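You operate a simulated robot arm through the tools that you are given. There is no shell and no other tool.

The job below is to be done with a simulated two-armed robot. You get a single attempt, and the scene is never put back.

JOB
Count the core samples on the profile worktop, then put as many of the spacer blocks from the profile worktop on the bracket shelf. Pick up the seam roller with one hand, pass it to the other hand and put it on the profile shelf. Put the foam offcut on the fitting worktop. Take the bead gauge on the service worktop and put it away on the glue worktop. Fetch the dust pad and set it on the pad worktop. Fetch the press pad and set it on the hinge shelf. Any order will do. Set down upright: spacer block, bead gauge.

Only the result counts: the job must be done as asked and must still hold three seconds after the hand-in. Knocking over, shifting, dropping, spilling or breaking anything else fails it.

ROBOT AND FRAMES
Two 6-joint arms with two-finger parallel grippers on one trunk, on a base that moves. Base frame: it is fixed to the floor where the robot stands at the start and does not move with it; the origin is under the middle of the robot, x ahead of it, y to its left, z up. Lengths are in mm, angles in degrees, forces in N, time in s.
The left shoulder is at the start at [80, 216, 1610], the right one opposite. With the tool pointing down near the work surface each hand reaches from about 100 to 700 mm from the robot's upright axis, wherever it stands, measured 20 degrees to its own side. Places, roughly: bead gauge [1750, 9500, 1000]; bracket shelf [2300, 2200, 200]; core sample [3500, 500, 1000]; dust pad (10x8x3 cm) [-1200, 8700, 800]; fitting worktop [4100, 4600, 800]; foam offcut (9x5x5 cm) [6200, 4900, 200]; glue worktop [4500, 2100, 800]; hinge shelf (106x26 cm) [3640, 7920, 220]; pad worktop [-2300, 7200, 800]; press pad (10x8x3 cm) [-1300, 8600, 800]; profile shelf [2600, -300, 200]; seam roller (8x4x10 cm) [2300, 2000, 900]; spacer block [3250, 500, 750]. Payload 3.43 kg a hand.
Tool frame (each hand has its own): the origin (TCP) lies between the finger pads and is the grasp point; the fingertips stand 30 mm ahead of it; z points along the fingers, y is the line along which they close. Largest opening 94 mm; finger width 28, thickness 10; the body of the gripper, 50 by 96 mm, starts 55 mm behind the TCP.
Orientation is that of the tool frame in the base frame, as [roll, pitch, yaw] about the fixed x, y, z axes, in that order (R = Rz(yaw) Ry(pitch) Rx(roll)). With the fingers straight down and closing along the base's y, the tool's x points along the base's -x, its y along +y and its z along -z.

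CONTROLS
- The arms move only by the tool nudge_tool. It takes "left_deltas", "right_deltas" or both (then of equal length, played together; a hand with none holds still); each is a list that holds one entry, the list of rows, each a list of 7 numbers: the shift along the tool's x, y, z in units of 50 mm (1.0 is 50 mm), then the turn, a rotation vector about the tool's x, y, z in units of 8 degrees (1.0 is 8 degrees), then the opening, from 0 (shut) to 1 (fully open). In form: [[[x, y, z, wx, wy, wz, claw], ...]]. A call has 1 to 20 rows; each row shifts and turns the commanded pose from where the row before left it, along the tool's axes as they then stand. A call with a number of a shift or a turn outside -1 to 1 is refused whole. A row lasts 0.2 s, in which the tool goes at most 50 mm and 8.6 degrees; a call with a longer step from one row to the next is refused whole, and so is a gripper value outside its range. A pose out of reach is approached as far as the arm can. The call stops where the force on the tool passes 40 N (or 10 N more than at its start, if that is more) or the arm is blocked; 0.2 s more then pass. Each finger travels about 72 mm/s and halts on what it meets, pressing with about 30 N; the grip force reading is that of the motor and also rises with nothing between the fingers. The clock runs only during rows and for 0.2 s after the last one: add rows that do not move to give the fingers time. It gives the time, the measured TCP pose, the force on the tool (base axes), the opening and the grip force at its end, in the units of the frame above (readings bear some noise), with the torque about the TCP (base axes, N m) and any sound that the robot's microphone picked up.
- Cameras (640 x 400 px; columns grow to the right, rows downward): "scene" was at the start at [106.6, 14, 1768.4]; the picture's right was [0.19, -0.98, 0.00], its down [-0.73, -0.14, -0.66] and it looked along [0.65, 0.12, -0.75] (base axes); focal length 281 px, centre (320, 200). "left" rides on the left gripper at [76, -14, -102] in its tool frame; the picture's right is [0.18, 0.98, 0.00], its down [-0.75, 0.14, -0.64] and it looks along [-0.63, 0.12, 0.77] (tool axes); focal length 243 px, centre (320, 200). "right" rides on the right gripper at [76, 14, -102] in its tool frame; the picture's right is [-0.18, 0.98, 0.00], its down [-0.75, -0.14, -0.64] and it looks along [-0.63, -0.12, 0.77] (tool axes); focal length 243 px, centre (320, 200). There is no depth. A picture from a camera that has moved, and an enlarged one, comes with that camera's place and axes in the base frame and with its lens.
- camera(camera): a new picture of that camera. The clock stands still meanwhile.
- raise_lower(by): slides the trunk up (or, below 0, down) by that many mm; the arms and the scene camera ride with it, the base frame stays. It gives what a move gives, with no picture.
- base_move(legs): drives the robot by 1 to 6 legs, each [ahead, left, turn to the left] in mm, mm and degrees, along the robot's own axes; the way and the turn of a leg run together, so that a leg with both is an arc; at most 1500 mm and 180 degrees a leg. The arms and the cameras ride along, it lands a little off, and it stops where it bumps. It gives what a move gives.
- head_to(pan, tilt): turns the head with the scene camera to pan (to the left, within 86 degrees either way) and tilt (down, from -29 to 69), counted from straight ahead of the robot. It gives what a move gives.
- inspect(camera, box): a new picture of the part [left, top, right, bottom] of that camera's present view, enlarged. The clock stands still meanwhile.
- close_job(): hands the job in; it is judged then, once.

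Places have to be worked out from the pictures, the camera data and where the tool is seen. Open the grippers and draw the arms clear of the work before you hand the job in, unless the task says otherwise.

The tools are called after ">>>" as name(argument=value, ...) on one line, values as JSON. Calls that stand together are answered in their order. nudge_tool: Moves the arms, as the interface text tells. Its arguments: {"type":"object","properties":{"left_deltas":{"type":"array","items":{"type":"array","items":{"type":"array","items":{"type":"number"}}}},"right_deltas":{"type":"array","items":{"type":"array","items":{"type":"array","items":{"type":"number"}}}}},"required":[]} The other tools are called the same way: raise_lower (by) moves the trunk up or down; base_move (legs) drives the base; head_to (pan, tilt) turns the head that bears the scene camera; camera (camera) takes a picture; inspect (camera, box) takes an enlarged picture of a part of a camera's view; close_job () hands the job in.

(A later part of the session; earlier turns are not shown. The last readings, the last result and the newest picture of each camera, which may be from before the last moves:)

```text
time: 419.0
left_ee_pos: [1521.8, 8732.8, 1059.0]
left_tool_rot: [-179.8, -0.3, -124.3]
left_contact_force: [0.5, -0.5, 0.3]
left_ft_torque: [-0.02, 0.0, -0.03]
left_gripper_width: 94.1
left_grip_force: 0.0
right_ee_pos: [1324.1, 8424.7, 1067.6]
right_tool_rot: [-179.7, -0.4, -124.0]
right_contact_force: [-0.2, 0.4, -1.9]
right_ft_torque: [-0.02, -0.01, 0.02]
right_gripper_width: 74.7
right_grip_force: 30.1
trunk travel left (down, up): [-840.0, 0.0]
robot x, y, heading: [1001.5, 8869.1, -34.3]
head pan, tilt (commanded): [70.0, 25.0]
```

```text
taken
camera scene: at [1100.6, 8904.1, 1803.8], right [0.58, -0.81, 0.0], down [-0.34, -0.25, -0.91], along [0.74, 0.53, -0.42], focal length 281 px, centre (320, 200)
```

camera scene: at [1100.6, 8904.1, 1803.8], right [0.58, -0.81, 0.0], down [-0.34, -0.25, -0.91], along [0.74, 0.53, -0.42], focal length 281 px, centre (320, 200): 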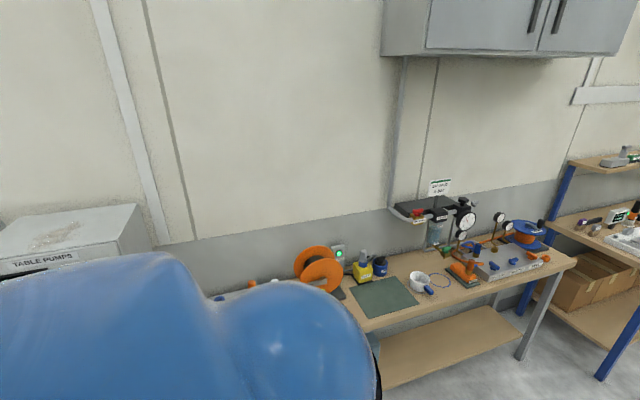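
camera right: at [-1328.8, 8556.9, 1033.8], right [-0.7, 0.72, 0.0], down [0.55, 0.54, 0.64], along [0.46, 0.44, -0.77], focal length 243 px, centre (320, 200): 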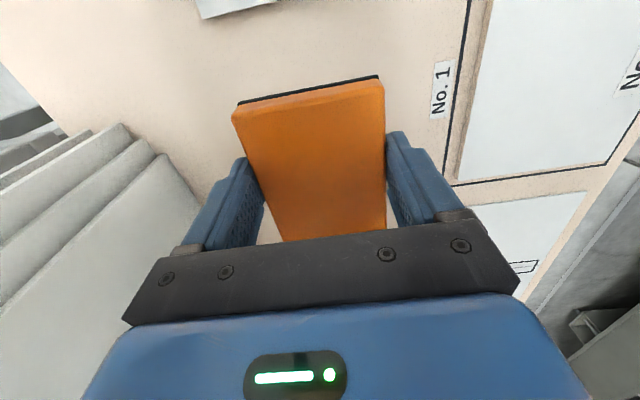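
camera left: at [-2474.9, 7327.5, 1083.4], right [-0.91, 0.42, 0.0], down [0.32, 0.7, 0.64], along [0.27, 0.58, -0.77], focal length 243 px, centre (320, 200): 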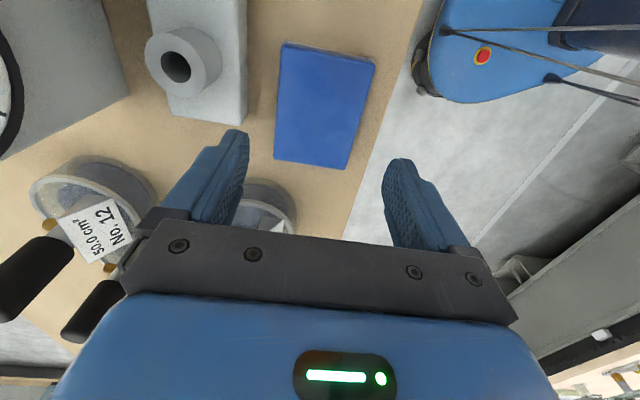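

I turn left to face the service bench squarely.

>>> base_move(legs=[[0, 0, 89]])

>>> head_to(pan=0, tilt=32)

>>> camera(camera="scene")

```text
time: 423.2
left_ee_pos: [1152.6, 9384.8, 1059.4]
left_tool_rot: [-179.8, -0.3, -36.2]
left_contact_force: [-0.4, -0.4, 0.5]
left_ft_torque: [0.01, 0.0, 0.02]
left_gripper_width: 93.7
left_grip_force: 0.1
right_ee_pos: [1454.4, 9177.8, 1068.0]
right_tool_rot: [-179.6, -0.4, -35.6]
right_contact_force: [0.0, -0.7, -1.3]
right_ft_torque: [0.01, -0.03, 0.0]
right_gripper_width: 74.7
right_grip_force: 29.8
trunk travel left (down, up): [-840.0, 0.0]
robot x, y, heading: [1003.7, 8867.3, 54.2]
head pan, tilt (commanded): [70.0, 25.0]
```

```text
time: 424.6
left_ee_pos: [1153.1, 9385.4, 1059.3]
left_tool_rot: [-179.7, -0.3, -36.1]
left_contact_force: [0.3, 0.5, -0.3]
left_ft_torque: [0.01, 0.02, 0.0]
left_gripper_width: 94.1
left_grip_force: 0.1
right_ee_pos: [1453.0, 9178.4, 1068.5]
right_tool_rot: [-179.7, -0.4, -35.8]
right_contact_force: [-0.6, -0.1, -1.8]
right_ft_torque: [-0.01, 0.01, -0.03]
right_gripper_width: 74.7
right_grip_force: 29.6
trunk travel left (down, up): [-840.0, 0.0]
robot x, y, heading: [1002.3, 8867.6, 54.2]
head pan, tilt (commanded): [0.0, 32.0]
```

```text
taken
camera scene: at [1071.3, 8964.7, 1792.6], right [0.81, -0.59, 0.0], down [-0.31, -0.43, -0.85], along [0.5, 0.69, -0.53], focal length 281 px, centre (320, 200)
```

scene: 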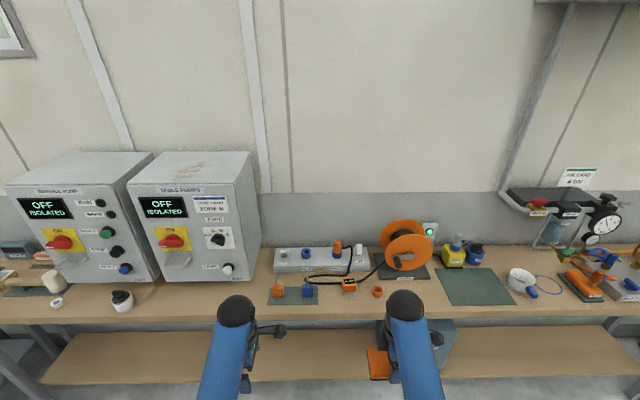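

I zoom in on the bench items to find the bead gauge.

>>> inspect(camera="scene", box=[260, 200, 450, 320])

>>> inspect(camera="scene", box=[430, 160, 640, 320])

>>> inspect(camera="scene", box=[0, 220, 180, 330])

```text
3.33 times, centred on (355, 260) of scene
camera zoom: at [1071.3, 8964.7, 1792.6], right [0.81, -0.59, 0.0], down [-0.31, -0.43, -0.85], along [0.5, 0.69, -0.53], focal length 938 px, centre (203, 0)
```

zoom: 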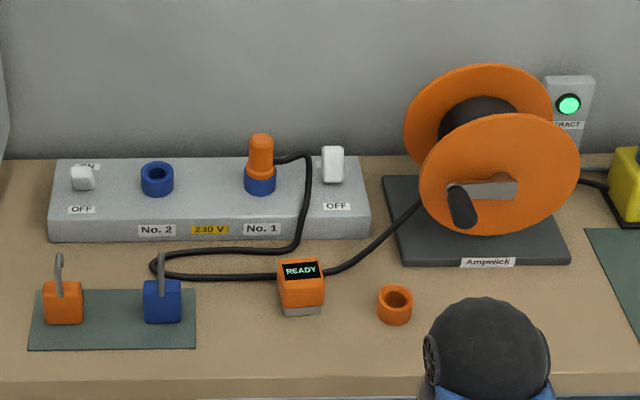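

```text
2.50 times, centred on (535, 240) of scene
camera zoom: at [1071.3, 8964.7, 1792.6], right [0.81, -0.59, 0.0], down [-0.31, -0.43, -0.85], along [0.5, 0.69, -0.53], focal length 704 px, centre (-218, 100)
```

zoom: 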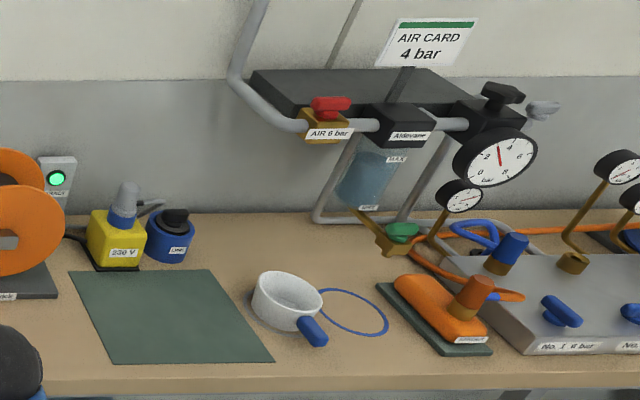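

```text
3.56 times, centred on (90, 275) of scene
camera zoom: at [1071.3, 8964.7, 1792.6], right [0.81, -0.59, 0.0], down [-0.31, -0.43, -0.85], along [0.5, 0.69, -0.53], focal length 1000 px, centre (1138, -67)
```

zoom: 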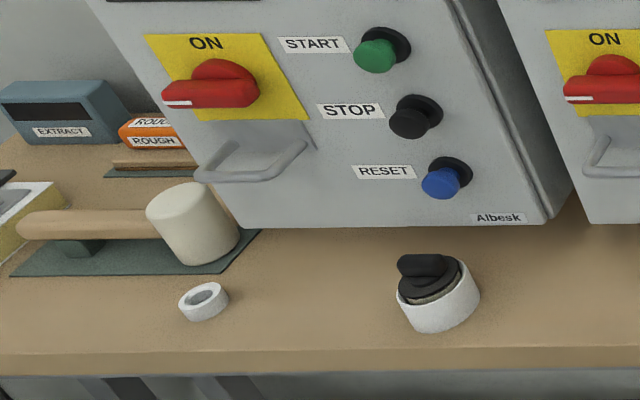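

Candidates near the expected place are the orange "READY" device (≈(1647, 9547)) and an orange ring (≈(1724, 9460)). I turn the left hand back straight and come closer to look at them with the wrist camera.

>>> nudge_tool(left_deltas=[[[0, 0, 0, 0, 0, 1, 1], [0, 0, 0, 0, 0, 1, 1], [0, 0, 0, 0, 0, 1, 1], [0, 0, 0, 0, 0, 1, 1], [0, 0, 0, 0, 0, 1, 1], [0, 0, 0, 0, 0, 1, 1], [0, 0, 0, 0, 0, 1, 1], [0, 0, 0, 0, 0, 1, 1], [0, 0, 0, 0, 0, 1, 1], [0, 0, 0, 0, 0, 1, 1], [0, 0, 0, 0, 0, 1, 1], [0, 0, 0, 0, 0, 0.3, 1], [0, 0, 0, 0, 0, 0, 1]]])

>>> base_move(legs=[[0, -170, 0.3], [180, 0, 0]])

>>> camera(camera="left")

>>> head_to(pan=0, tilt=45)

>>> camera(camera="scene")

```text
time: 427.4
left_ee_pos: [1152.5, 9385.8, 1059.5]
left_tool_rot: [-179.9, 0.2, -126.6]
left_contact_force: [0.3, 0.5, 0.1]
left_ft_torque: [-0.01, 0.01, -0.02]
left_gripper_width: 94.1
left_grip_force: 0.0
right_ee_pos: [1453.8, 9178.9, 1067.4]
right_tool_rot: [-179.6, -0.3, -35.7]
right_contact_force: [0.4, 0.1, -2.6]
right_ft_torque: [0.02, -0.03, -0.03]
right_gripper_width: 74.8
right_grip_force: 30.5
trunk travel left (down, up): [-840.0, 0.0]
robot x, y, heading: [1002.2, 8864.8, 54.0]
head pan, tilt (commanded): [0.0, 32.0]
```

```text
time: 430.0
left_ee_pos: [1391.7, 9428.1, 1062.1]
left_tool_rot: [-179.9, 0.4, -126.2]
left_contact_force: [0.2, -0.4, 0.3]
left_ft_torque: [0.01, -0.02, 0.01]
left_gripper_width: 94.1
left_grip_force: 0.2
right_ee_pos: [1694.7, 9221.9, 1069.7]
right_tool_rot: [-179.3, -0.4, -35.2]
right_contact_force: [0.7, -0.2, -1.1]
right_ft_torque: [0.01, -0.03, -0.02]
right_gripper_width: 74.8
right_grip_force: 30.1
trunk travel left (down, up): [-840.0, 0.0]
robot x, y, heading: [1247.1, 8915.4, 54.6]
head pan, tilt (commanded): [0.0, 32.0]
```

```text
taken
camera left: at [1357.3, 9357.9, 1163.9], right [-0.9, 0.43, 0.0], down [0.33, 0.69, 0.65], along [0.28, 0.58, -0.76], focal length 243 px, centre (320, 200)
```

left: 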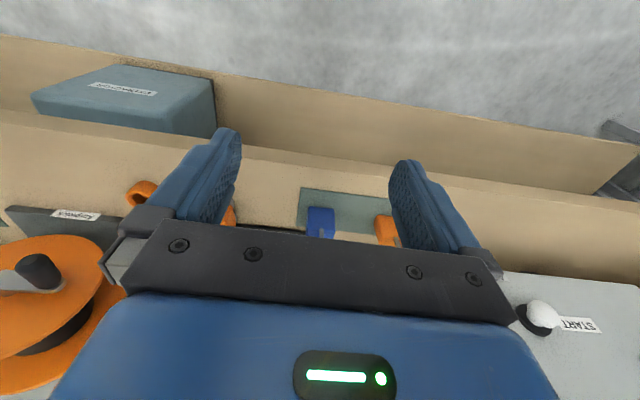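

```text
time: 430.7
left_ee_pos: [1393.5, 9431.0, 1060.3]
left_tool_rot: [-179.8, 0.3, -126.2]
left_contact_force: [0.1, 0.5, 0.8]
left_ft_torque: [0.04, -0.02, -0.02]
left_gripper_width: 93.8
left_grip_force: 0.1
right_ee_pos: [1694.9, 9225.7, 1068.5]
right_tool_rot: [-179.6, -0.4, -35.3]
right_contact_force: [1.0, -0.8, -1.7]
right_ft_torque: [0.0, 0.04, -0.05]
right_gripper_width: 74.8
right_grip_force: 30.3
trunk travel left (down, up): [-840.0, 0.0]
robot x, y, heading: [1245.5, 8910.8, 54.5]
head pan, tilt (commanded): [0.0, 45.0]
```

```text
taken
camera scene: at [1309.7, 9002.8, 1773.3], right [0.81, -0.58, 0.0], down [-0.41, -0.57, -0.71], along [0.41, 0.58, -0.71], focal length 281 px, centre (320, 200)
```

scene: 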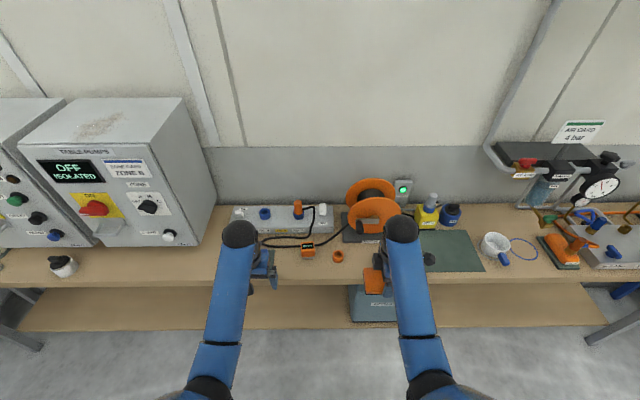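

I zoom in on the READY device and the ring from nearer.

>>> inspect(camera="scene", box=[280, 225, 360, 275])

>>> inspect(camera="scene", box=[400, 170, 640, 290])

```text
8.00 times, centred on (320, 250) of scene
camera zoom: at [1309.7, 9002.8, 1773.3], right [0.81, -0.58, 0.0], down [-0.41, -0.57, -0.71], along [0.41, 0.58, -0.71], focal length 2251 px, centre (320, -200)
```

zoom: 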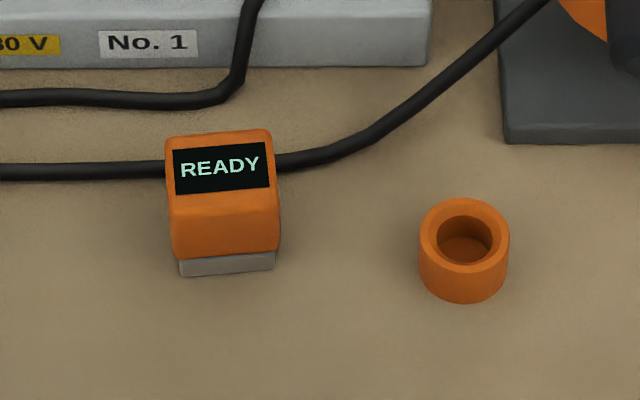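

```text
2.67 times, centred on (520, 230) of scene
camera zoom: at [1309.7, 9002.8, 1773.3], right [0.81, -0.58, 0.0], down [-0.41, -0.57, -0.71], along [0.41, 0.58, -0.71], focal length 750 px, centre (-213, 120)
```

zoom: 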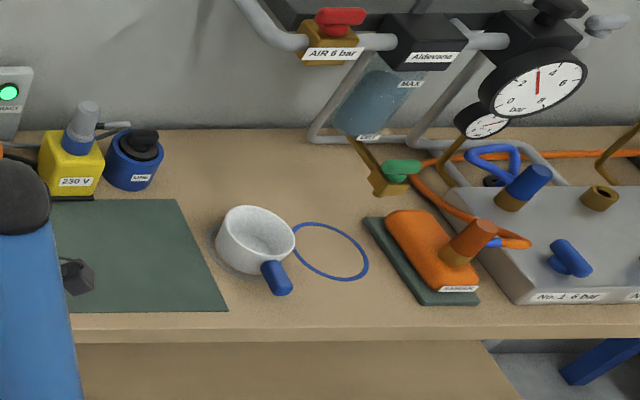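

The READY device (≈55 mm wide, ≈60 mm tall, standing free in front of the cable) fits the gauge description and place; the ring is too low. I come closer and look at it with the left wrist camera.

>>> base_move(legs=[[100, -50, 0]])

>>> nudge_tool(left_deltas=[[[0, -0.8, 0, 0, 0, 0, 1], [0, -0.6, 0, 0, 0, 0, 1], [0, 0, 0, 0, 0, 0, 1]]])

>>> camera(camera="left")

```text
time: 431.9
left_ee_pos: [1485.3, 9480.5, 1061.2]
left_tool_rot: [-179.7, 0.5, -126.1]
left_contact_force: [-0.5, -0.1, 0.6]
left_ft_torque: [0.02, -0.04, -0.04]
left_gripper_width: 94.0
left_grip_force: 0.1
right_ee_pos: [1787.5, 9275.1, 1072.0]
right_tool_rot: [-179.3, -0.6, -35.2]
right_contact_force: [-1.0, -1.3, -1.3]
right_ft_torque: [0.01, -0.02, 0.0]
right_gripper_width: 74.8
right_grip_force: 29.8
trunk travel left (down, up): [-840.0, 0.0]
robot x, y, heading: [1344.0, 8965.1, 54.4]
head pan, tilt (commanded): [0.0, 45.0]
```

```text
time: 432.7
left_ee_pos: [1545.5, 9440.8, 1059.7]
left_tool_rot: [-179.8, 0.1, -126.0]
left_contact_force: [0.2, -0.2, -0.2]
left_ft_torque: [-0.03, 0.02, 0.01]
left_gripper_width: 93.7
left_grip_force: 0.1
right_ee_pos: [1790.6, 9277.6, 1067.1]
right_tool_rot: [-179.6, -0.4, -35.2]
right_contact_force: [0.2, 0.2, -2.6]
right_ft_torque: [0.01, 0.0, 0.03]
right_gripper_width: 74.8
right_grip_force: 29.6
trunk travel left (down, up): [-840.0, 0.0]
robot x, y, heading: [1341.0, 8965.7, 54.9]
head pan, tilt (commanded): [0.0, 45.0]
```

```text
taken
camera left: at [1511.0, 9370.8, 1162.8], right [-0.9, 0.43, 0.0], down [0.33, 0.69, 0.64], along [0.28, 0.58, -0.77], focal length 243 px, centre (320, 200)
```

left: 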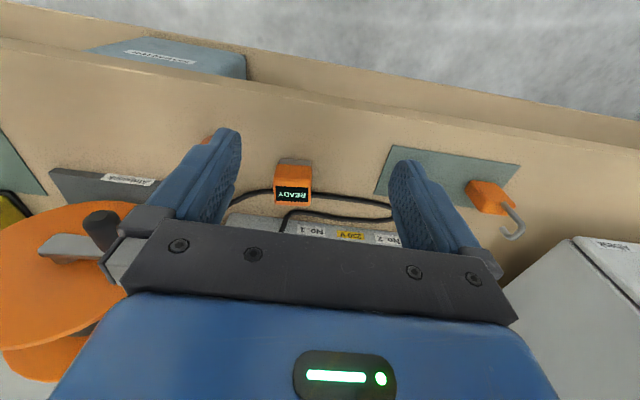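

I zoom in on the device from the wrist camera.

>>> inspect(camera="left", box=[230, 140, 370, 240])

```text
4.00 times, centred on (300, 190) of left
camera zoom: at [1511.0, 9370.8, 1162.8], right [-0.9, 0.43, 0.0], down [0.33, 0.69, 0.64], along [0.28, 0.58, -0.77], focal length 970 px, centre (400, 240)
```

zoom: 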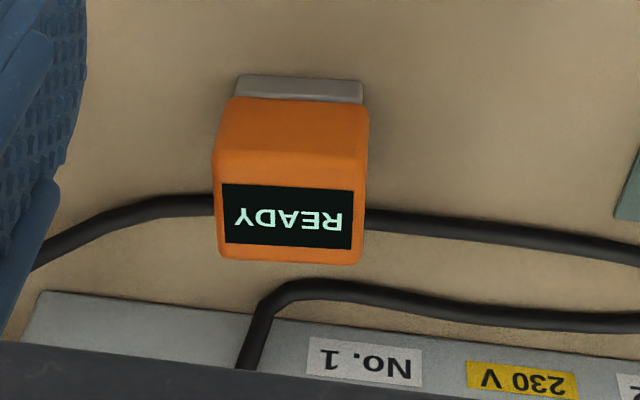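

The device stands free (cable passes ~12 mm behind it), about 48×38 mm and 55–60 mm tall, turned 5° from my hand. I drive 75 mm closer, then place the left hand above it.

>>> base_move(legs=[[75, 0, 0]])

>>> nudge_tool(left_deltas=[[[-0.5, -0.15, 0, 0, 0, -0.67, 1], [-0.5, -0.15, 0.2, 0, 0, 0, 1], [0, 0, 0.8, 0, 0, 0, 1], [0, 0, 0, 0, 0, 0, 1]]])

>>> camera(camera="left")

>>> camera(camera="scene")

```text
time: 433.8
left_ee_pos: [1583.4, 9493.1, 1064.9]
left_tool_rot: [-179.8, 0.8, -126.0]
left_contact_force: [-1.1, -1.6, -0.2]
left_ft_torque: [0.06, -0.05, 0.01]
left_gripper_width: 94.2
left_grip_force: 0.1
right_ee_pos: [1829.0, 9329.8, 1074.2]
right_tool_rot: [-179.1, -0.5, -35.1]
right_contact_force: [-0.8, -0.8, -0.9]
right_ft_torque: [0.03, -0.08, 0.0]
right_gripper_width: 74.9
right_grip_force: 30.0
trunk travel left (down, up): [-840.0, 0.0]
robot x, y, heading: [1385.2, 9022.2, 54.3]
head pan, tilt (commanded): [0.0, 45.0]
```

```text
time: 434.8
left_ee_pos: [1628.4, 9534.9, 1009.5]
left_tool_rot: [-179.8, 0.0, -120.6]
left_contact_force: [0.1, 0.4, -0.7]
left_ft_torque: [0.0, 0.01, 0.02]
left_gripper_width: 93.8
left_grip_force: 0.0
right_ee_pos: [1834.8, 9340.0, 1065.4]
right_tool_rot: [-179.9, -0.4, -35.1]
right_contact_force: [-1.3, 0.5, -1.6]
right_ft_torque: [-0.01, -0.01, 0.05]
right_gripper_width: 74.7
right_grip_force: 30.1
trunk travel left (down, up): [-840.0, 0.0]
robot x, y, heading: [1385.0, 9023.4, 54.5]
head pan, tilt (commanded): [0.0, 45.0]
```

```text
taken
camera left: at [1600.0, 9462.6, 1112.9], right [-0.94, 0.34, 0.0], down [0.26, 0.72, 0.64], along [0.22, 0.6, -0.77], focal length 243 px, centre (320, 200)
```

left: 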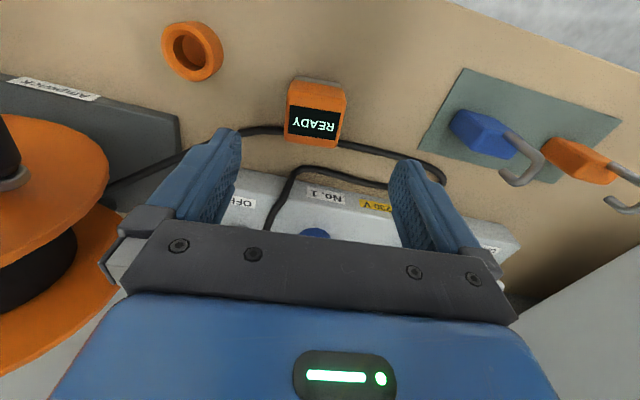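

```text
taken
camera scene: at [1451.0, 9118.1, 1772.9], right [0.82, -0.58, 0.0], down [-0.41, -0.58, -0.71], along [0.41, 0.57, -0.71], focal length 281 px, centre (320, 200)
```

scene: 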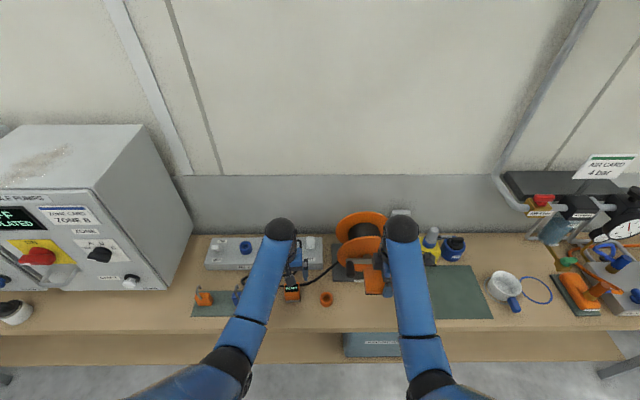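

The device sits 7 mm further ahead and 4 mm right of the hand. I correct and come down to z≈940 for a check.

>>> nudge_tool(left_deltas=[[[-0.15, -0.08, 0.4, 0, 0, 0, 1], [0, 0, 0.5, 0, 0, 0, 1], [0, 0, 0.5, 0, 0, 0, 1], [0, 0, 0, 0, 0, 0, 1]]])

>>> camera(camera="left")

```text
time: 435.8
left_ee_pos: [1635.4, 9538.7, 939.9]
left_tool_rot: [-179.7, 0.0, -120.7]
left_contact_force: [-1.0, -0.4, 0.4]
left_ft_torque: [-0.01, -0.01, -0.02]
left_gripper_width: 94.1
left_grip_force: 0.1
right_ee_pos: [1833.5, 9337.2, 1067.8]
right_tool_rot: [-179.7, -0.4, -35.1]
right_contact_force: [-0.6, 0.7, -1.6]
right_ft_torque: [-0.03, 0.0, 0.02]
right_gripper_width: 74.4
right_grip_force: 30.4
trunk travel left (down, up): [-840.0, 0.0]
robot x, y, heading: [1385.1, 9026.7, 54.6]
head pan, tilt (commanded): [0.0, 45.0]
```

```text
taken
camera left: at [1607.2, 9465.5, 1043.5], right [-0.94, 0.34, 0.0], down [0.26, 0.72, 0.64], along [0.22, 0.6, -0.77], focal length 243 px, centre (320, 200)
```

left: 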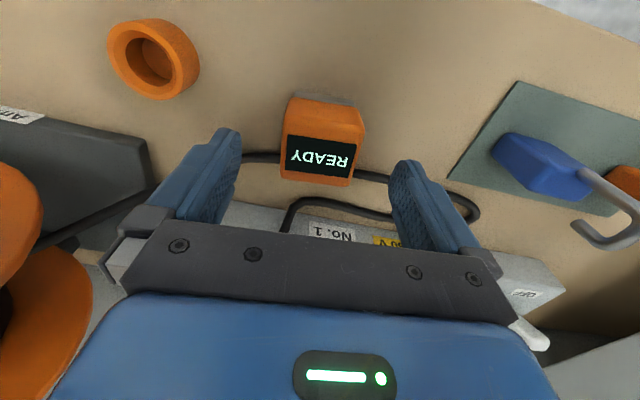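

Well centred. I descend to z≈888 and close on the gauge.

>>> nudge_tool(left_deltas=[[[0, 0, 0.4, 0, 0, 0, 1], [0, 0, 0.4, 0, 0, 0, 1], [0, 0, 0.22, 0, 0, 0, 1], [0, 0, 0, 0, 0, 0, 0], [0, 0, 0, 0, 0, 0, 0], [0, 0, 0, 0, 0, 0, 0], [0, 0, 0, 0, 0, 0, 0]]])

>>> camera(camera="left")

```text
time: 437.4
left_ee_pos: [1636.6, 9537.8, 889.8]
left_tool_rot: [-179.8, 0.1, -120.7]
left_contact_force: [0.7, 1.3, 3.1]
left_ft_torque: [0.15, -0.07, 0.05]
left_gripper_width: 55.8
left_grip_force: 30.1
right_ee_pos: [1833.1, 9337.7, 1067.4]
right_tool_rot: [-179.7, -0.4, -35.1]
right_contact_force: [0.9, 0.8, -1.3]
right_ft_torque: [-0.03, -0.02, 0.01]
right_gripper_width: 74.7
right_grip_force: 30.2
trunk travel left (down, up): [-840.0, 0.0]
robot x, y, heading: [1384.7, 9025.3, 54.6]
head pan, tilt (commanded): [0.0, 45.0]
```

```text
taken
camera left: at [1608.2, 9465.5, 992.7], right [-0.94, 0.34, 0.0], down [0.26, 0.72, 0.64], along [0.22, 0.6, -0.77], focal length 243 px, centre (320, 200)
```

left: 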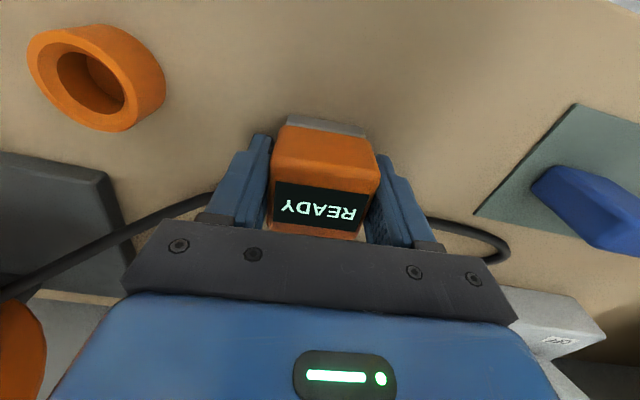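

Gripped (56 mm). I lift 25 mm and check that the cable stays in place and is not attached.

>>> nudge_tool(left_deltas=[[[0, 0, -0.2, 0, 0, 0, 0], [0, 0, -0.3, 0, 0, 0, 0], [0, 0, 0, 0, 0, 0, 0]]])

>>> camera(camera="left")

>>> inspect(camera="scene", box=[190, 210, 390, 330])

```text
time: 438.2
left_ee_pos: [1635.2, 9538.7, 914.4]
left_tool_rot: [-179.8, 0.1, -120.7]
left_contact_force: [0.0, 0.1, -1.3]
left_ft_torque: [0.02, -0.03, -0.03]
left_gripper_width: 56.1
left_grip_force: 30.6
right_ee_pos: [1833.5, 9338.2, 1067.9]
right_tool_rot: [-179.7, -0.4, -35.1]
right_contact_force: [0.3, 0.1, -1.9]
right_ft_torque: [-0.01, -0.02, 0.0]
right_gripper_width: 74.7
right_grip_force: 29.9
trunk travel left (down, up): [-840.0, 0.0]
robot x, y, heading: [1384.5, 9024.8, 54.6]
head pan, tilt (commanded): [0.0, 45.0]
```

```text
taken
camera left: at [1607.5, 9466.8, 1017.5], right [-0.94, 0.34, 0.0], down [0.26, 0.72, 0.64], along [0.22, 0.6, -0.77], focal length 243 px, centre (320, 200)
```

left: 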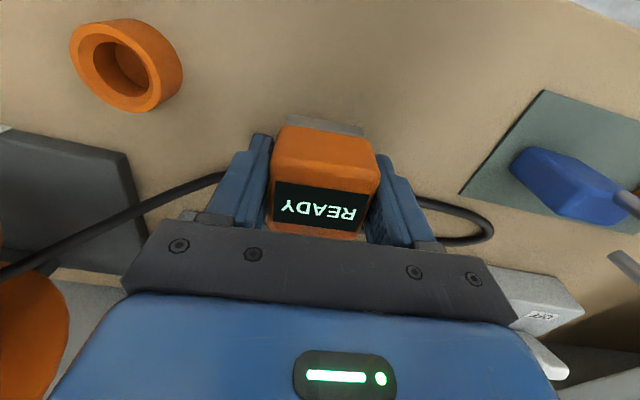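

```text
3.20 times, centred on (290, 270) of scene
camera zoom: at [1449.7, 9115.5, 1773.1], right [0.82, -0.58, 0.0], down [-0.41, -0.58, -0.71], along [0.41, 0.58, -0.71], focal length 900 px, centre (416, -24)
```

zoom: 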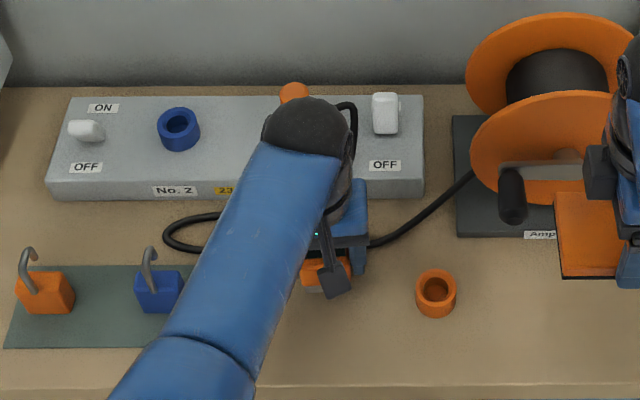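

The gauge lifts freely and the cable stayed put. I lift it high, back away from the bench, and travel right toward the hinge bench.

>>> nudge_tool(left_deltas=[[[0, 0, -0.9, 0, 0, 0, 0], [0, 0, -0.9, 0, 0, 0, 0], [0, 0, -0.3, 0, 0, 0, 0], [0, 0, 0, 0, 0, 0, 0]]])

>>> base_move(legs=[[-500, 0, 0]])

>>> head_to(pan=-45, tilt=25)

>>> camera(camera="scene")

>>> camera(camera="left")

```text
time: 439.2
left_ee_pos: [1636.6, 9538.0, 1018.5]
left_tool_rot: [-179.8, 0.1, -120.7]
left_contact_force: [-0.1, 0.2, -2.2]
left_ft_torque: [-0.01, 0.0, -0.01]
left_gripper_width: 56.0
left_grip_force: 29.5
right_ee_pos: [1835.9, 9337.7, 1067.1]
right_tool_rot: [-179.6, -0.4, -35.1]
right_contact_force: [-0.2, -0.3, -1.5]
right_ft_torque: [-0.01, 0.01, 0.04]
right_gripper_width: 75.0
right_grip_force: 30.1
trunk travel left (down, up): [-840.0, 0.0]
robot x, y, heading: [1385.5, 9023.1, 54.5]
head pan, tilt (commanded): [0.0, 45.0]
```

```text
time: 442.1
left_ee_pos: [1344.2, 9126.6, 1017.5]
left_tool_rot: [-179.8, 0.1, -120.5]
left_contact_force: [0.3, -0.2, -1.5]
left_ft_torque: [0.0, 0.0, -0.01]
left_gripper_width: 56.3
left_grip_force: 30.3
right_ee_pos: [1542.7, 8927.3, 1066.5]
right_tool_rot: [-179.9, -0.4, -35.0]
right_contact_force: [-0.4, 0.5, -1.0]
right_ft_torque: [-0.04, 0.02, -0.02]
right_gripper_width: 74.7
right_grip_force: 30.2
trunk travel left (down, up): [-840.0, 0.0]
robot x, y, heading: [1093.8, 8610.3, 54.9]
head pan, tilt (commanded): [0.0, 45.0]
```

```text
time: 443.3
left_ee_pos: [1342.7, 9125.0, 1017.9]
left_tool_rot: [-179.8, 0.1, -120.5]
left_contact_force: [-0.5, 0.4, -1.2]
left_ft_torque: [-0.04, -0.03, -0.03]
left_gripper_width: 56.3
left_grip_force: 30.2
right_ee_pos: [1541.1, 8925.0, 1068.3]
right_tool_rot: [-179.7, -0.4, -35.0]
right_contact_force: [-0.2, 0.1, -1.5]
right_ft_torque: [-0.04, 0.0, 0.01]
right_gripper_width: 74.6
right_grip_force: 30.0
trunk travel left (down, up): [-840.0, 0.0]
robot x, y, heading: [1094.2, 8613.5, 54.9]
head pan, tilt (commanded): [-45.0, 25.0]
```

```text
taken
camera scene: at [1200.7, 8651.6, 1803.7], right [0.17, -0.99, 0.0], down [-0.42, -0.07, -0.91], along [0.89, 0.15, -0.42], focal length 281 px, centre (320, 200)
```

scene: 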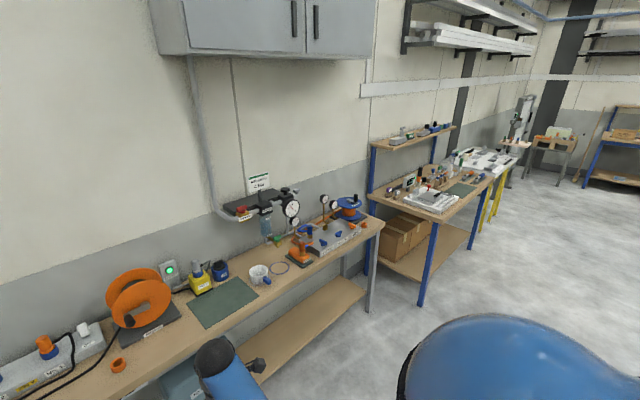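

```text
taken
camera left: at [1314.8, 9052.7, 1121.5], right [-0.94, 0.34, 0.0], down [0.26, 0.72, 0.64], along [0.22, 0.6, -0.77], focal length 243 px, centre (320, 200)
```

left: 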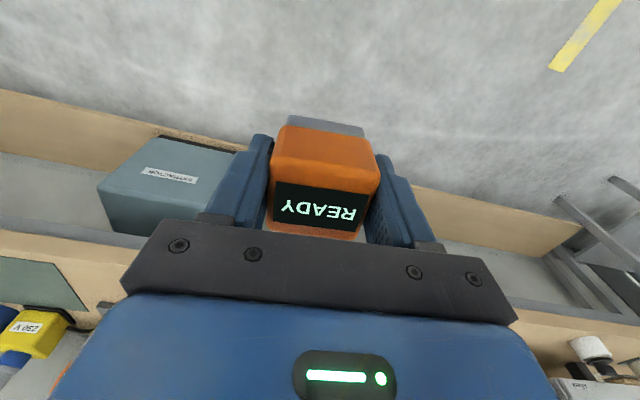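

The hinge bench (blue legs, boxes on the lower shelf, free front strip) is ahead on the right. I strafe right to stand in front of it.

>>> base_move(legs=[[0, -1200, -0.4], [0, -1180, 0]])

>>> head_to(pan=0, tilt=35)

>>> camera(camera="scene")

```text
time: 455.0
left_ee_pos: [3284.8, 7711.3, 1019.0]
left_tool_rot: [-179.9, 0.1, -121.7]
left_contact_force: [-0.4, 0.2, -1.3]
left_ft_torque: [0.0, 0.02, 0.01]
left_gripper_width: 56.0
left_grip_force: 30.2
right_ee_pos: [3478.0, 7509.1, 1068.0]
right_tool_rot: [-179.7, -0.5, -36.2]
right_contact_force: [-1.0, 0.7, -1.4]
right_ft_torque: [0.0, 0.01, 0.01]
right_gripper_width: 74.8
right_grip_force: 29.5
trunk travel left (down, up): [-840.0, 0.0]
robot x, y, heading: [3027.3, 7203.5, 53.8]
head pan, tilt (commanded): [-45.0, 25.0]
```

```text
time: 456.1
left_ee_pos: [3284.3, 7711.3, 1017.0]
left_tool_rot: [-179.9, 0.1, -121.6]
left_contact_force: [-0.9, -0.3, -0.5]
left_ft_torque: [-0.01, 0.03, -0.01]
left_gripper_width: 56.4
left_grip_force: 30.1
right_ee_pos: [3478.1, 7508.3, 1067.0]
right_tool_rot: [-179.7, -0.5, -36.2]
right_contact_force: [0.5, 0.4, -1.7]
right_ft_torque: [0.02, -0.02, 0.0]
right_gripper_width: 74.7
right_grip_force: 30.2
trunk travel left (down, up): [-840.0, 0.0]
robot x, y, heading: [3024.7, 7203.9, 53.4]
head pan, tilt (commanded): [0.0, 35.0]
```

```text
taken
camera scene: at [3094.2, 7298.1, 1787.9], right [0.8, -0.59, 0.0], down [-0.34, -0.46, -0.82], along [0.49, 0.66, -0.57], focal length 281 px, centre (320, 200)
```

scene: 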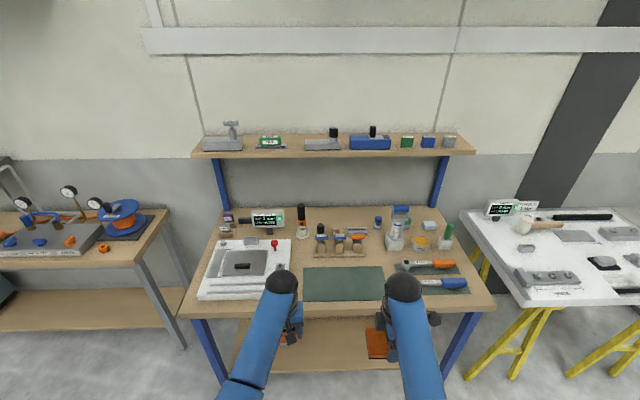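

The hinge bench is straight ahead. I lower the trunk to see its lower shelf.

>>> raise_lower(by=-400)

>>> raise_lower(by=-230)

>>> camera(camera="scene")

```text
time: 459.9
left_ee_pos: [3284.3, 7711.9, 617.9]
left_tool_rot: [-179.8, 0.1, -121.8]
left_contact_force: [-0.1, -0.4, -1.7]
left_ft_torque: [-0.01, 0.0, 0.0]
left_gripper_width: 56.2
left_grip_force: 30.4
right_ee_pos: [3477.6, 7508.1, 667.9]
right_tool_rot: [-179.8, -0.4, -36.2]
right_contact_force: [0.3, 0.0, -1.2]
right_ft_torque: [-0.02, 0.02, -0.01]
right_gripper_width: 74.5
right_grip_force: 31.0
trunk travel left (down, up): [-440.0, 400.0]
robot x, y, heading: [3022.4, 7205.8, 53.8]
head pan, tilt (commanded): [0.0, 35.0]
```

```text
time: 462.4
left_ee_pos: [3285.6, 7712.0, 388.4]
left_tool_rot: [-179.7, 0.2, -121.8]
left_contact_force: [-0.4, 0.5, -1.9]
left_ft_torque: [-0.02, 0.01, 0.02]
left_gripper_width: 56.2
left_grip_force: 29.2
right_ee_pos: [3479.0, 7507.8, 438.2]
right_tool_rot: [-179.8, -0.4, -36.2]
right_contact_force: [0.9, 0.2, -1.0]
right_ft_torque: [0.02, -0.01, 0.02]
right_gripper_width: 74.9
right_grip_force: 30.1
trunk travel left (down, up): [-210.0, 630.0]
robot x, y, heading: [3024.8, 7198.6, 53.6]
head pan, tilt (commanded): [0.0, 35.0]
```

```text
taken
camera scene: at [3093.8, 7297.6, 1158.0], right [0.8, -0.59, 0.0], down [-0.34, -0.46, -0.82], along [0.49, 0.66, -0.57], focal length 281 px, centre (320, 200)
```

scene: 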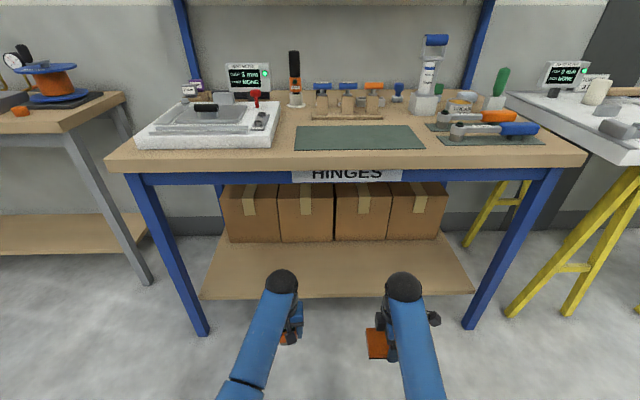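

"HINGES" confirms it; the shelf's front strip is free. I drive 300 mm forward under the bench with both hands low.

>>> base_move(legs=[[300, 0, 0.9]])

>>> head_to(pan=0, tilt=55)

>>> camera(camera="scene")

>>> camera(camera="right")

```text
time: 464.4
left_ee_pos: [3452.1, 7959.8, 387.7]
left_tool_rot: [-179.9, -0.1, -120.6]
left_contact_force: [0.0, 0.6, -2.2]
left_ft_torque: [-0.01, -0.01, -0.03]
left_gripper_width: 56.2
left_grip_force: 30.1
right_ee_pos: [3649.7, 7761.6, 436.9]
right_tool_rot: [-179.8, -0.4, -35.0]
right_contact_force: [0.7, 0.6, -2.3]
right_ft_torque: [-0.04, -0.02, -0.03]
right_gripper_width: 75.0
right_grip_force: 30.3
trunk travel left (down, up): [-210.0, 630.0]
robot x, y, heading: [3199.8, 7447.4, 54.8]
head pan, tilt (commanded): [0.0, 35.0]
```

```text
time: 465.2
left_ee_pos: [3451.7, 7960.8, 387.1]
left_tool_rot: [-179.8, 0.1, -120.6]
left_contact_force: [-0.3, -0.2, -1.7]
left_ft_torque: [0.01, -0.01, -0.01]
left_gripper_width: 56.0
left_grip_force: 30.3
right_ee_pos: [3650.2, 7759.4, 437.2]
right_tool_rot: [-179.7, -0.4, -35.1]
right_contact_force: [-1.1, -0.4, -1.5]
right_ft_torque: [-0.03, -0.01, 0.02]
right_gripper_width: 74.8
right_grip_force: 30.2
trunk travel left (down, up): [-210.0, 630.0]
robot x, y, heading: [3204.8, 7448.5, 54.4]
head pan, tilt (commanded): [0.0, 55.0]
```

```text
taken
camera scene: at [3259.5, 7530.3, 1129.7], right [0.82, -0.58, 0.0], down [-0.47, -0.67, -0.57], along [0.33, 0.47, -0.82], focal length 281 px, centre (320, 200)
```

scene: 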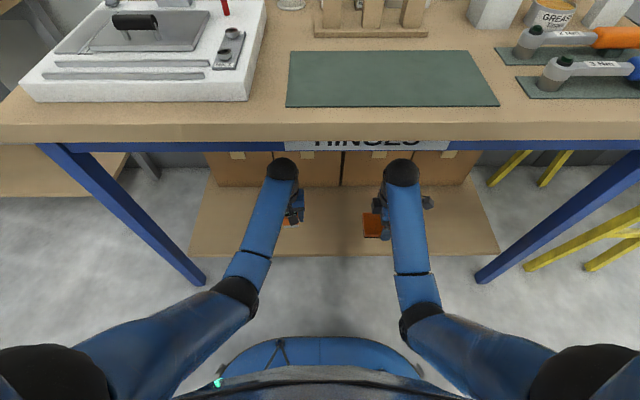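

```text
taken
camera right: at [3703.4, 7704.4, 539.3], right [-0.72, -0.7, -0.01], down [-0.54, 0.55, 0.64], along [-0.44, 0.46, -0.77], focal length 243 px, centre (320, 200)
```

right: 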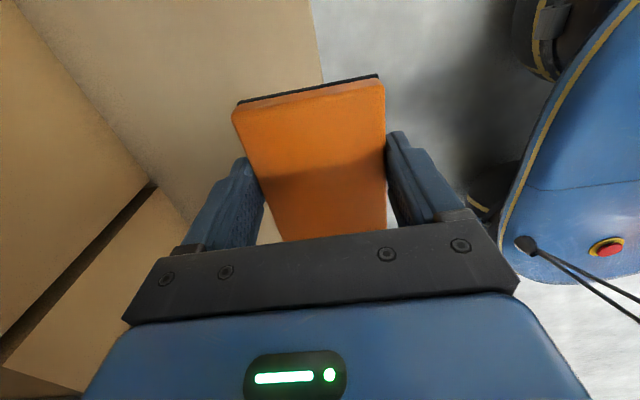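

The shelf edge is at s≈8433 and the boxes start at ≈8731. I go 40 mm further, lower the trunk 60 mm, and extend the right hand 85 mm to the middle of the strip.

>>> base_move(legs=[[40, 0, 0]])

>>> raise_lower(by=-60)

>>> nudge_tool(right_deltas=[[[0, -0.6, 0.4, 0, 0, 0, 0], [0, -0.6, 0.5, 0, 0, 0, 0], [0, -0.5, 0.6, 0, 0, 0, 0], [0, 0, 0, 0, 0, 0, 0]]])

>>> camera(camera="right")

>>> camera(camera="scene")

```text
time: 466.1
left_ee_pos: [3475.4, 7991.8, 388.3]
left_tool_rot: [-179.7, 0.0, -120.7]
left_contact_force: [0.1, 0.2, -1.1]
left_ft_torque: [-0.01, 0.02, 0.0]
left_gripper_width: 56.2
left_grip_force: 30.2
right_ee_pos: [3672.6, 7793.2, 436.5]
right_tool_rot: [-179.8, -0.3, -35.1]
right_contact_force: [0.2, -1.0, -2.0]
right_ft_torque: [0.0, -0.01, -0.02]
right_gripper_width: 74.6
right_grip_force: 30.5
trunk travel left (down, up): [-210.0, 630.0]
robot x, y, heading: [3224.7, 7481.1, 54.4]
head pan, tilt (commanded): [0.0, 55.0]
```

```text
time: 467.1
left_ee_pos: [3475.8, 7992.0, 328.1]
left_tool_rot: [-179.8, 0.1, -120.7]
left_contact_force: [-0.4, 0.5, -1.2]
left_ft_torque: [-0.01, 0.01, 0.03]
left_gripper_width: 55.9
left_grip_force: 30.1
right_ee_pos: [3672.9, 7791.6, 377.7]
right_tool_rot: [-179.7, -0.4, -35.1]
right_contact_force: [-0.7, -0.1, -2.2]
right_ft_torque: [-0.03, -0.01, 0.03]
right_gripper_width: 74.5
right_grip_force: 30.0
trunk travel left (down, up): [-150.0, 690.0]
robot x, y, heading: [3222.3, 7481.9, 54.6]
head pan, tilt (commanded): [0.0, 55.0]
```

```text
time: 468.1
left_ee_pos: [3474.6, 7992.0, 327.8]
left_tool_rot: [-179.9, 0.1, -120.8]
left_contact_force: [-0.3, -0.9, -1.3]
left_ft_torque: [-0.02, -0.03, 0.03]
left_gripper_width: 56.0
left_grip_force: 29.9
right_ee_pos: [3720.9, 7864.3, 303.1]
right_tool_rot: [-179.7, -0.4, -35.1]
right_contact_force: [-0.7, -0.1, -1.2]
right_ft_torque: [0.02, 0.01, 0.01]
right_gripper_width: 74.8
right_grip_force: 30.3
trunk travel left (down, up): [-150.0, 690.0]
robot x, y, heading: [3224.8, 7478.8, 54.7]
head pan, tilt (commanded): [0.0, 55.0]
```

```text
taken
camera right: at [3775.8, 7807.4, 405.6], right [-0.72, -0.7, -0.01], down [-0.54, 0.55, 0.64], along [-0.44, 0.46, -0.77], focal length 243 px, centre (320, 200)
```

right: 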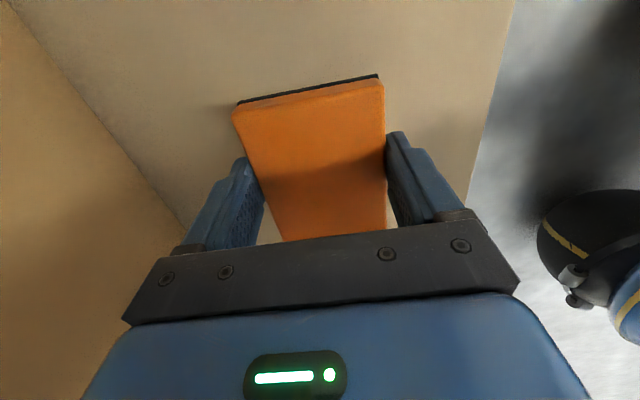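

```text
taken
camera scene: at [3282.5, 7562.5, 1069.7], right [0.82, -0.58, 0.0], down [-0.47, -0.67, -0.57], along [0.33, 0.47, -0.82], focal length 281 px, centre (320, 200)
```

scene: 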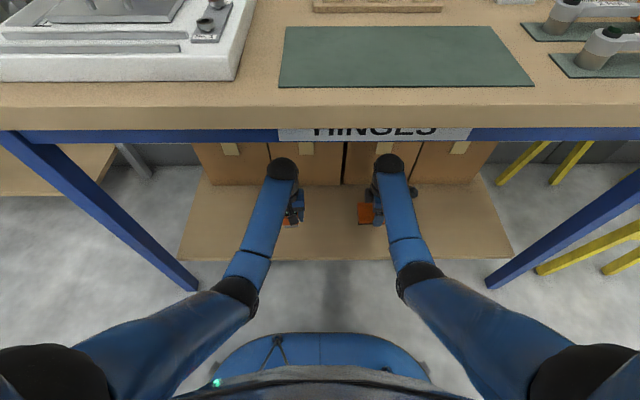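

The press pad is mid-strip. I lower it toward the shelf and feel for contact.

>>> nudge_tool(right_deltas=[[[0, 0, 0.4, 0, 0, 0, 0], [0, 0, 0.3, 0, 0, 0, 0], [0, 0, 0.08, 0, 0, 0, 0]]])

>>> nudge_tool(right_deltas=[[[0, 0, 0.06, 0, 0, 0, 0], [0, 0, 0.06, 0, 0, 0, 0]]])

>>> nudge_tool(right_deltas=[[[0, 0, 0.06, 0, 0, 0, 0], [0, 0, 0.06, 0, 0, 0, 0]]])

```text
time: 468.9
left_ee_pos: [3474.2, 7993.3, 327.5]
left_tool_rot: [-179.7, 0.1, -120.6]
left_contact_force: [0.5, -0.1, -2.5]
left_ft_torque: [0.03, 0.01, -0.01]
left_gripper_width: 55.9
left_grip_force: 29.6
right_ee_pos: [3721.6, 7864.3, 262.3]
right_tool_rot: [-179.7, -0.4, -35.2]
right_contact_force: [0.9, -0.7, -1.4]
right_ft_torque: [0.0, -0.02, 0.0]
right_gripper_width: 74.8
right_grip_force: 30.3
trunk travel left (down, up): [-150.0, 690.0]
robot x, y, heading: [3223.4, 7479.0, 54.7]
head pan, tilt (commanded): [0.0, 55.0]
```

```text
time: 469.5
left_ee_pos: [3474.9, 7992.5, 326.6]
left_tool_rot: [-179.8, 0.1, -120.6]
left_contact_force: [0.9, -0.2, -1.8]
left_ft_torque: [0.0, -0.01, -0.01]
left_gripper_width: 56.2
left_grip_force: 29.6
right_ee_pos: [3721.7, 7862.9, 257.3]
right_tool_rot: [-179.7, -0.4, -35.1]
right_contact_force: [0.1, 0.3, -1.5]
right_ft_torque: [-0.01, 0.0, 0.02]
right_gripper_width: 74.7
right_grip_force: 29.7
trunk travel left (down, up): [-150.0, 690.0]
robot x, y, heading: [3225.9, 7479.9, 54.4]
head pan, tilt (commanded): [0.0, 55.0]
```

```text
time: 470.1
left_ee_pos: [3476.0, 7991.3, 330.3]
left_tool_rot: [-179.8, 0.1, -120.7]
left_contact_force: [0.0, -0.4, -2.2]
left_ft_torque: [-0.01, -0.02, -0.01]
left_gripper_width: 56.1
left_grip_force: 29.7
right_ee_pos: [3721.6, 7861.9, 253.7]
right_tool_rot: [-179.7, -0.4, -35.1]
right_contact_force: [-2.4, -3.5, 10.4]
right_ft_torque: [-0.1, 0.79, 0.24]
right_gripper_width: 74.6
right_grip_force: 29.8
trunk travel left (down, up): [-150.0, 690.0]
robot x, y, heading: [3219.4, 7476.9, 54.6]
head pan, tilt (commanded): [0.0, 55.0]
```

Contact at z≈254. I open the right gripper and rise straight up.

>>> nudge_tool(right_deltas=[[[0, 0, 0, 0, 0, 0, 0.9], [0, 0, 0, 0, 0, 0, 1], [0, 0, 0, 0, 0, 0, 1], [0, 0, -0.3, 0, 0, 0, 1], [0, 0, -0.8, 0, 0, 0, 1], [0, 0, -0.9, 0, 0, 0, 1], [0, 0, 0, 0, 0, 0, 1]]])

>>> camera(camera="right")

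>>> camera(camera="left")

```text
time: 471.7
left_ee_pos: [3475.2, 7992.5, 327.8]
left_tool_rot: [-179.8, 0.1, -120.9]
left_contact_force: [-0.4, 0.2, -2.1]
left_ft_torque: [-0.02, -0.01, -0.03]
left_gripper_width: 55.9
left_grip_force: 29.5
right_ee_pos: [3720.9, 7861.2, 352.8]
right_tool_rot: [-179.7, -0.3, -35.1]
right_contact_force: [-0.8, 0.4, -0.2]
right_ft_torque: [0.01, -0.01, 0.01]
right_gripper_width: 94.0
right_grip_force: 0.0
trunk travel left (down, up): [-150.0, 690.0]
robot x, y, heading: [3225.5, 7479.5, 54.4]
head pan, tilt (commanded): [0.0, 55.0]
```

```text
taken
camera right: at [3775.1, 7804.8, 454.9], right [-0.72, -0.7, -0.01], down [-0.54, 0.55, 0.64], along [-0.44, 0.46, -0.77], focal length 243 px, centre (320, 200)
```

right: 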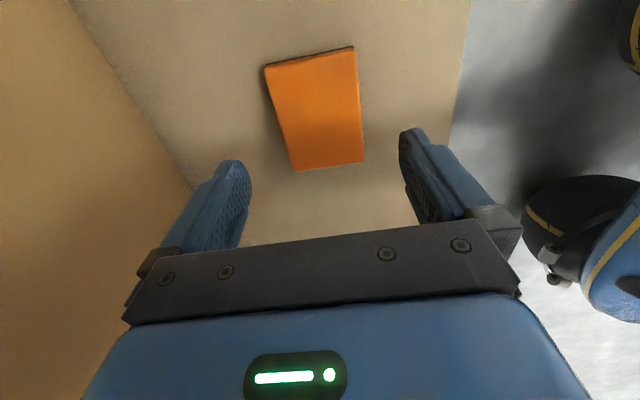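

```text
taken
camera left: at [3446.8, 7919.9, 431.3], right [-0.94, 0.34, 0.0], down [0.26, 0.72, 0.64], along [0.22, 0.6, -0.77], focal length 243 px, centre (320, 200)
```

left: 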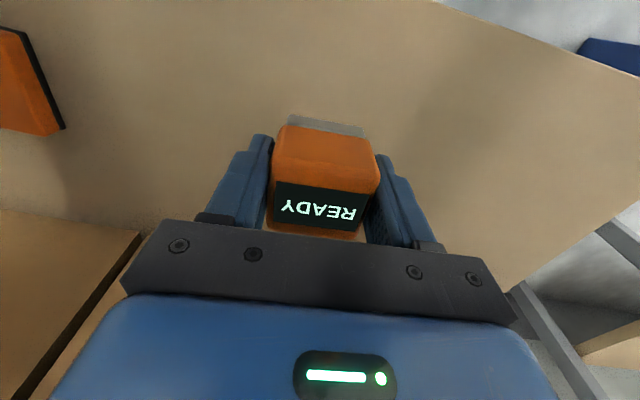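

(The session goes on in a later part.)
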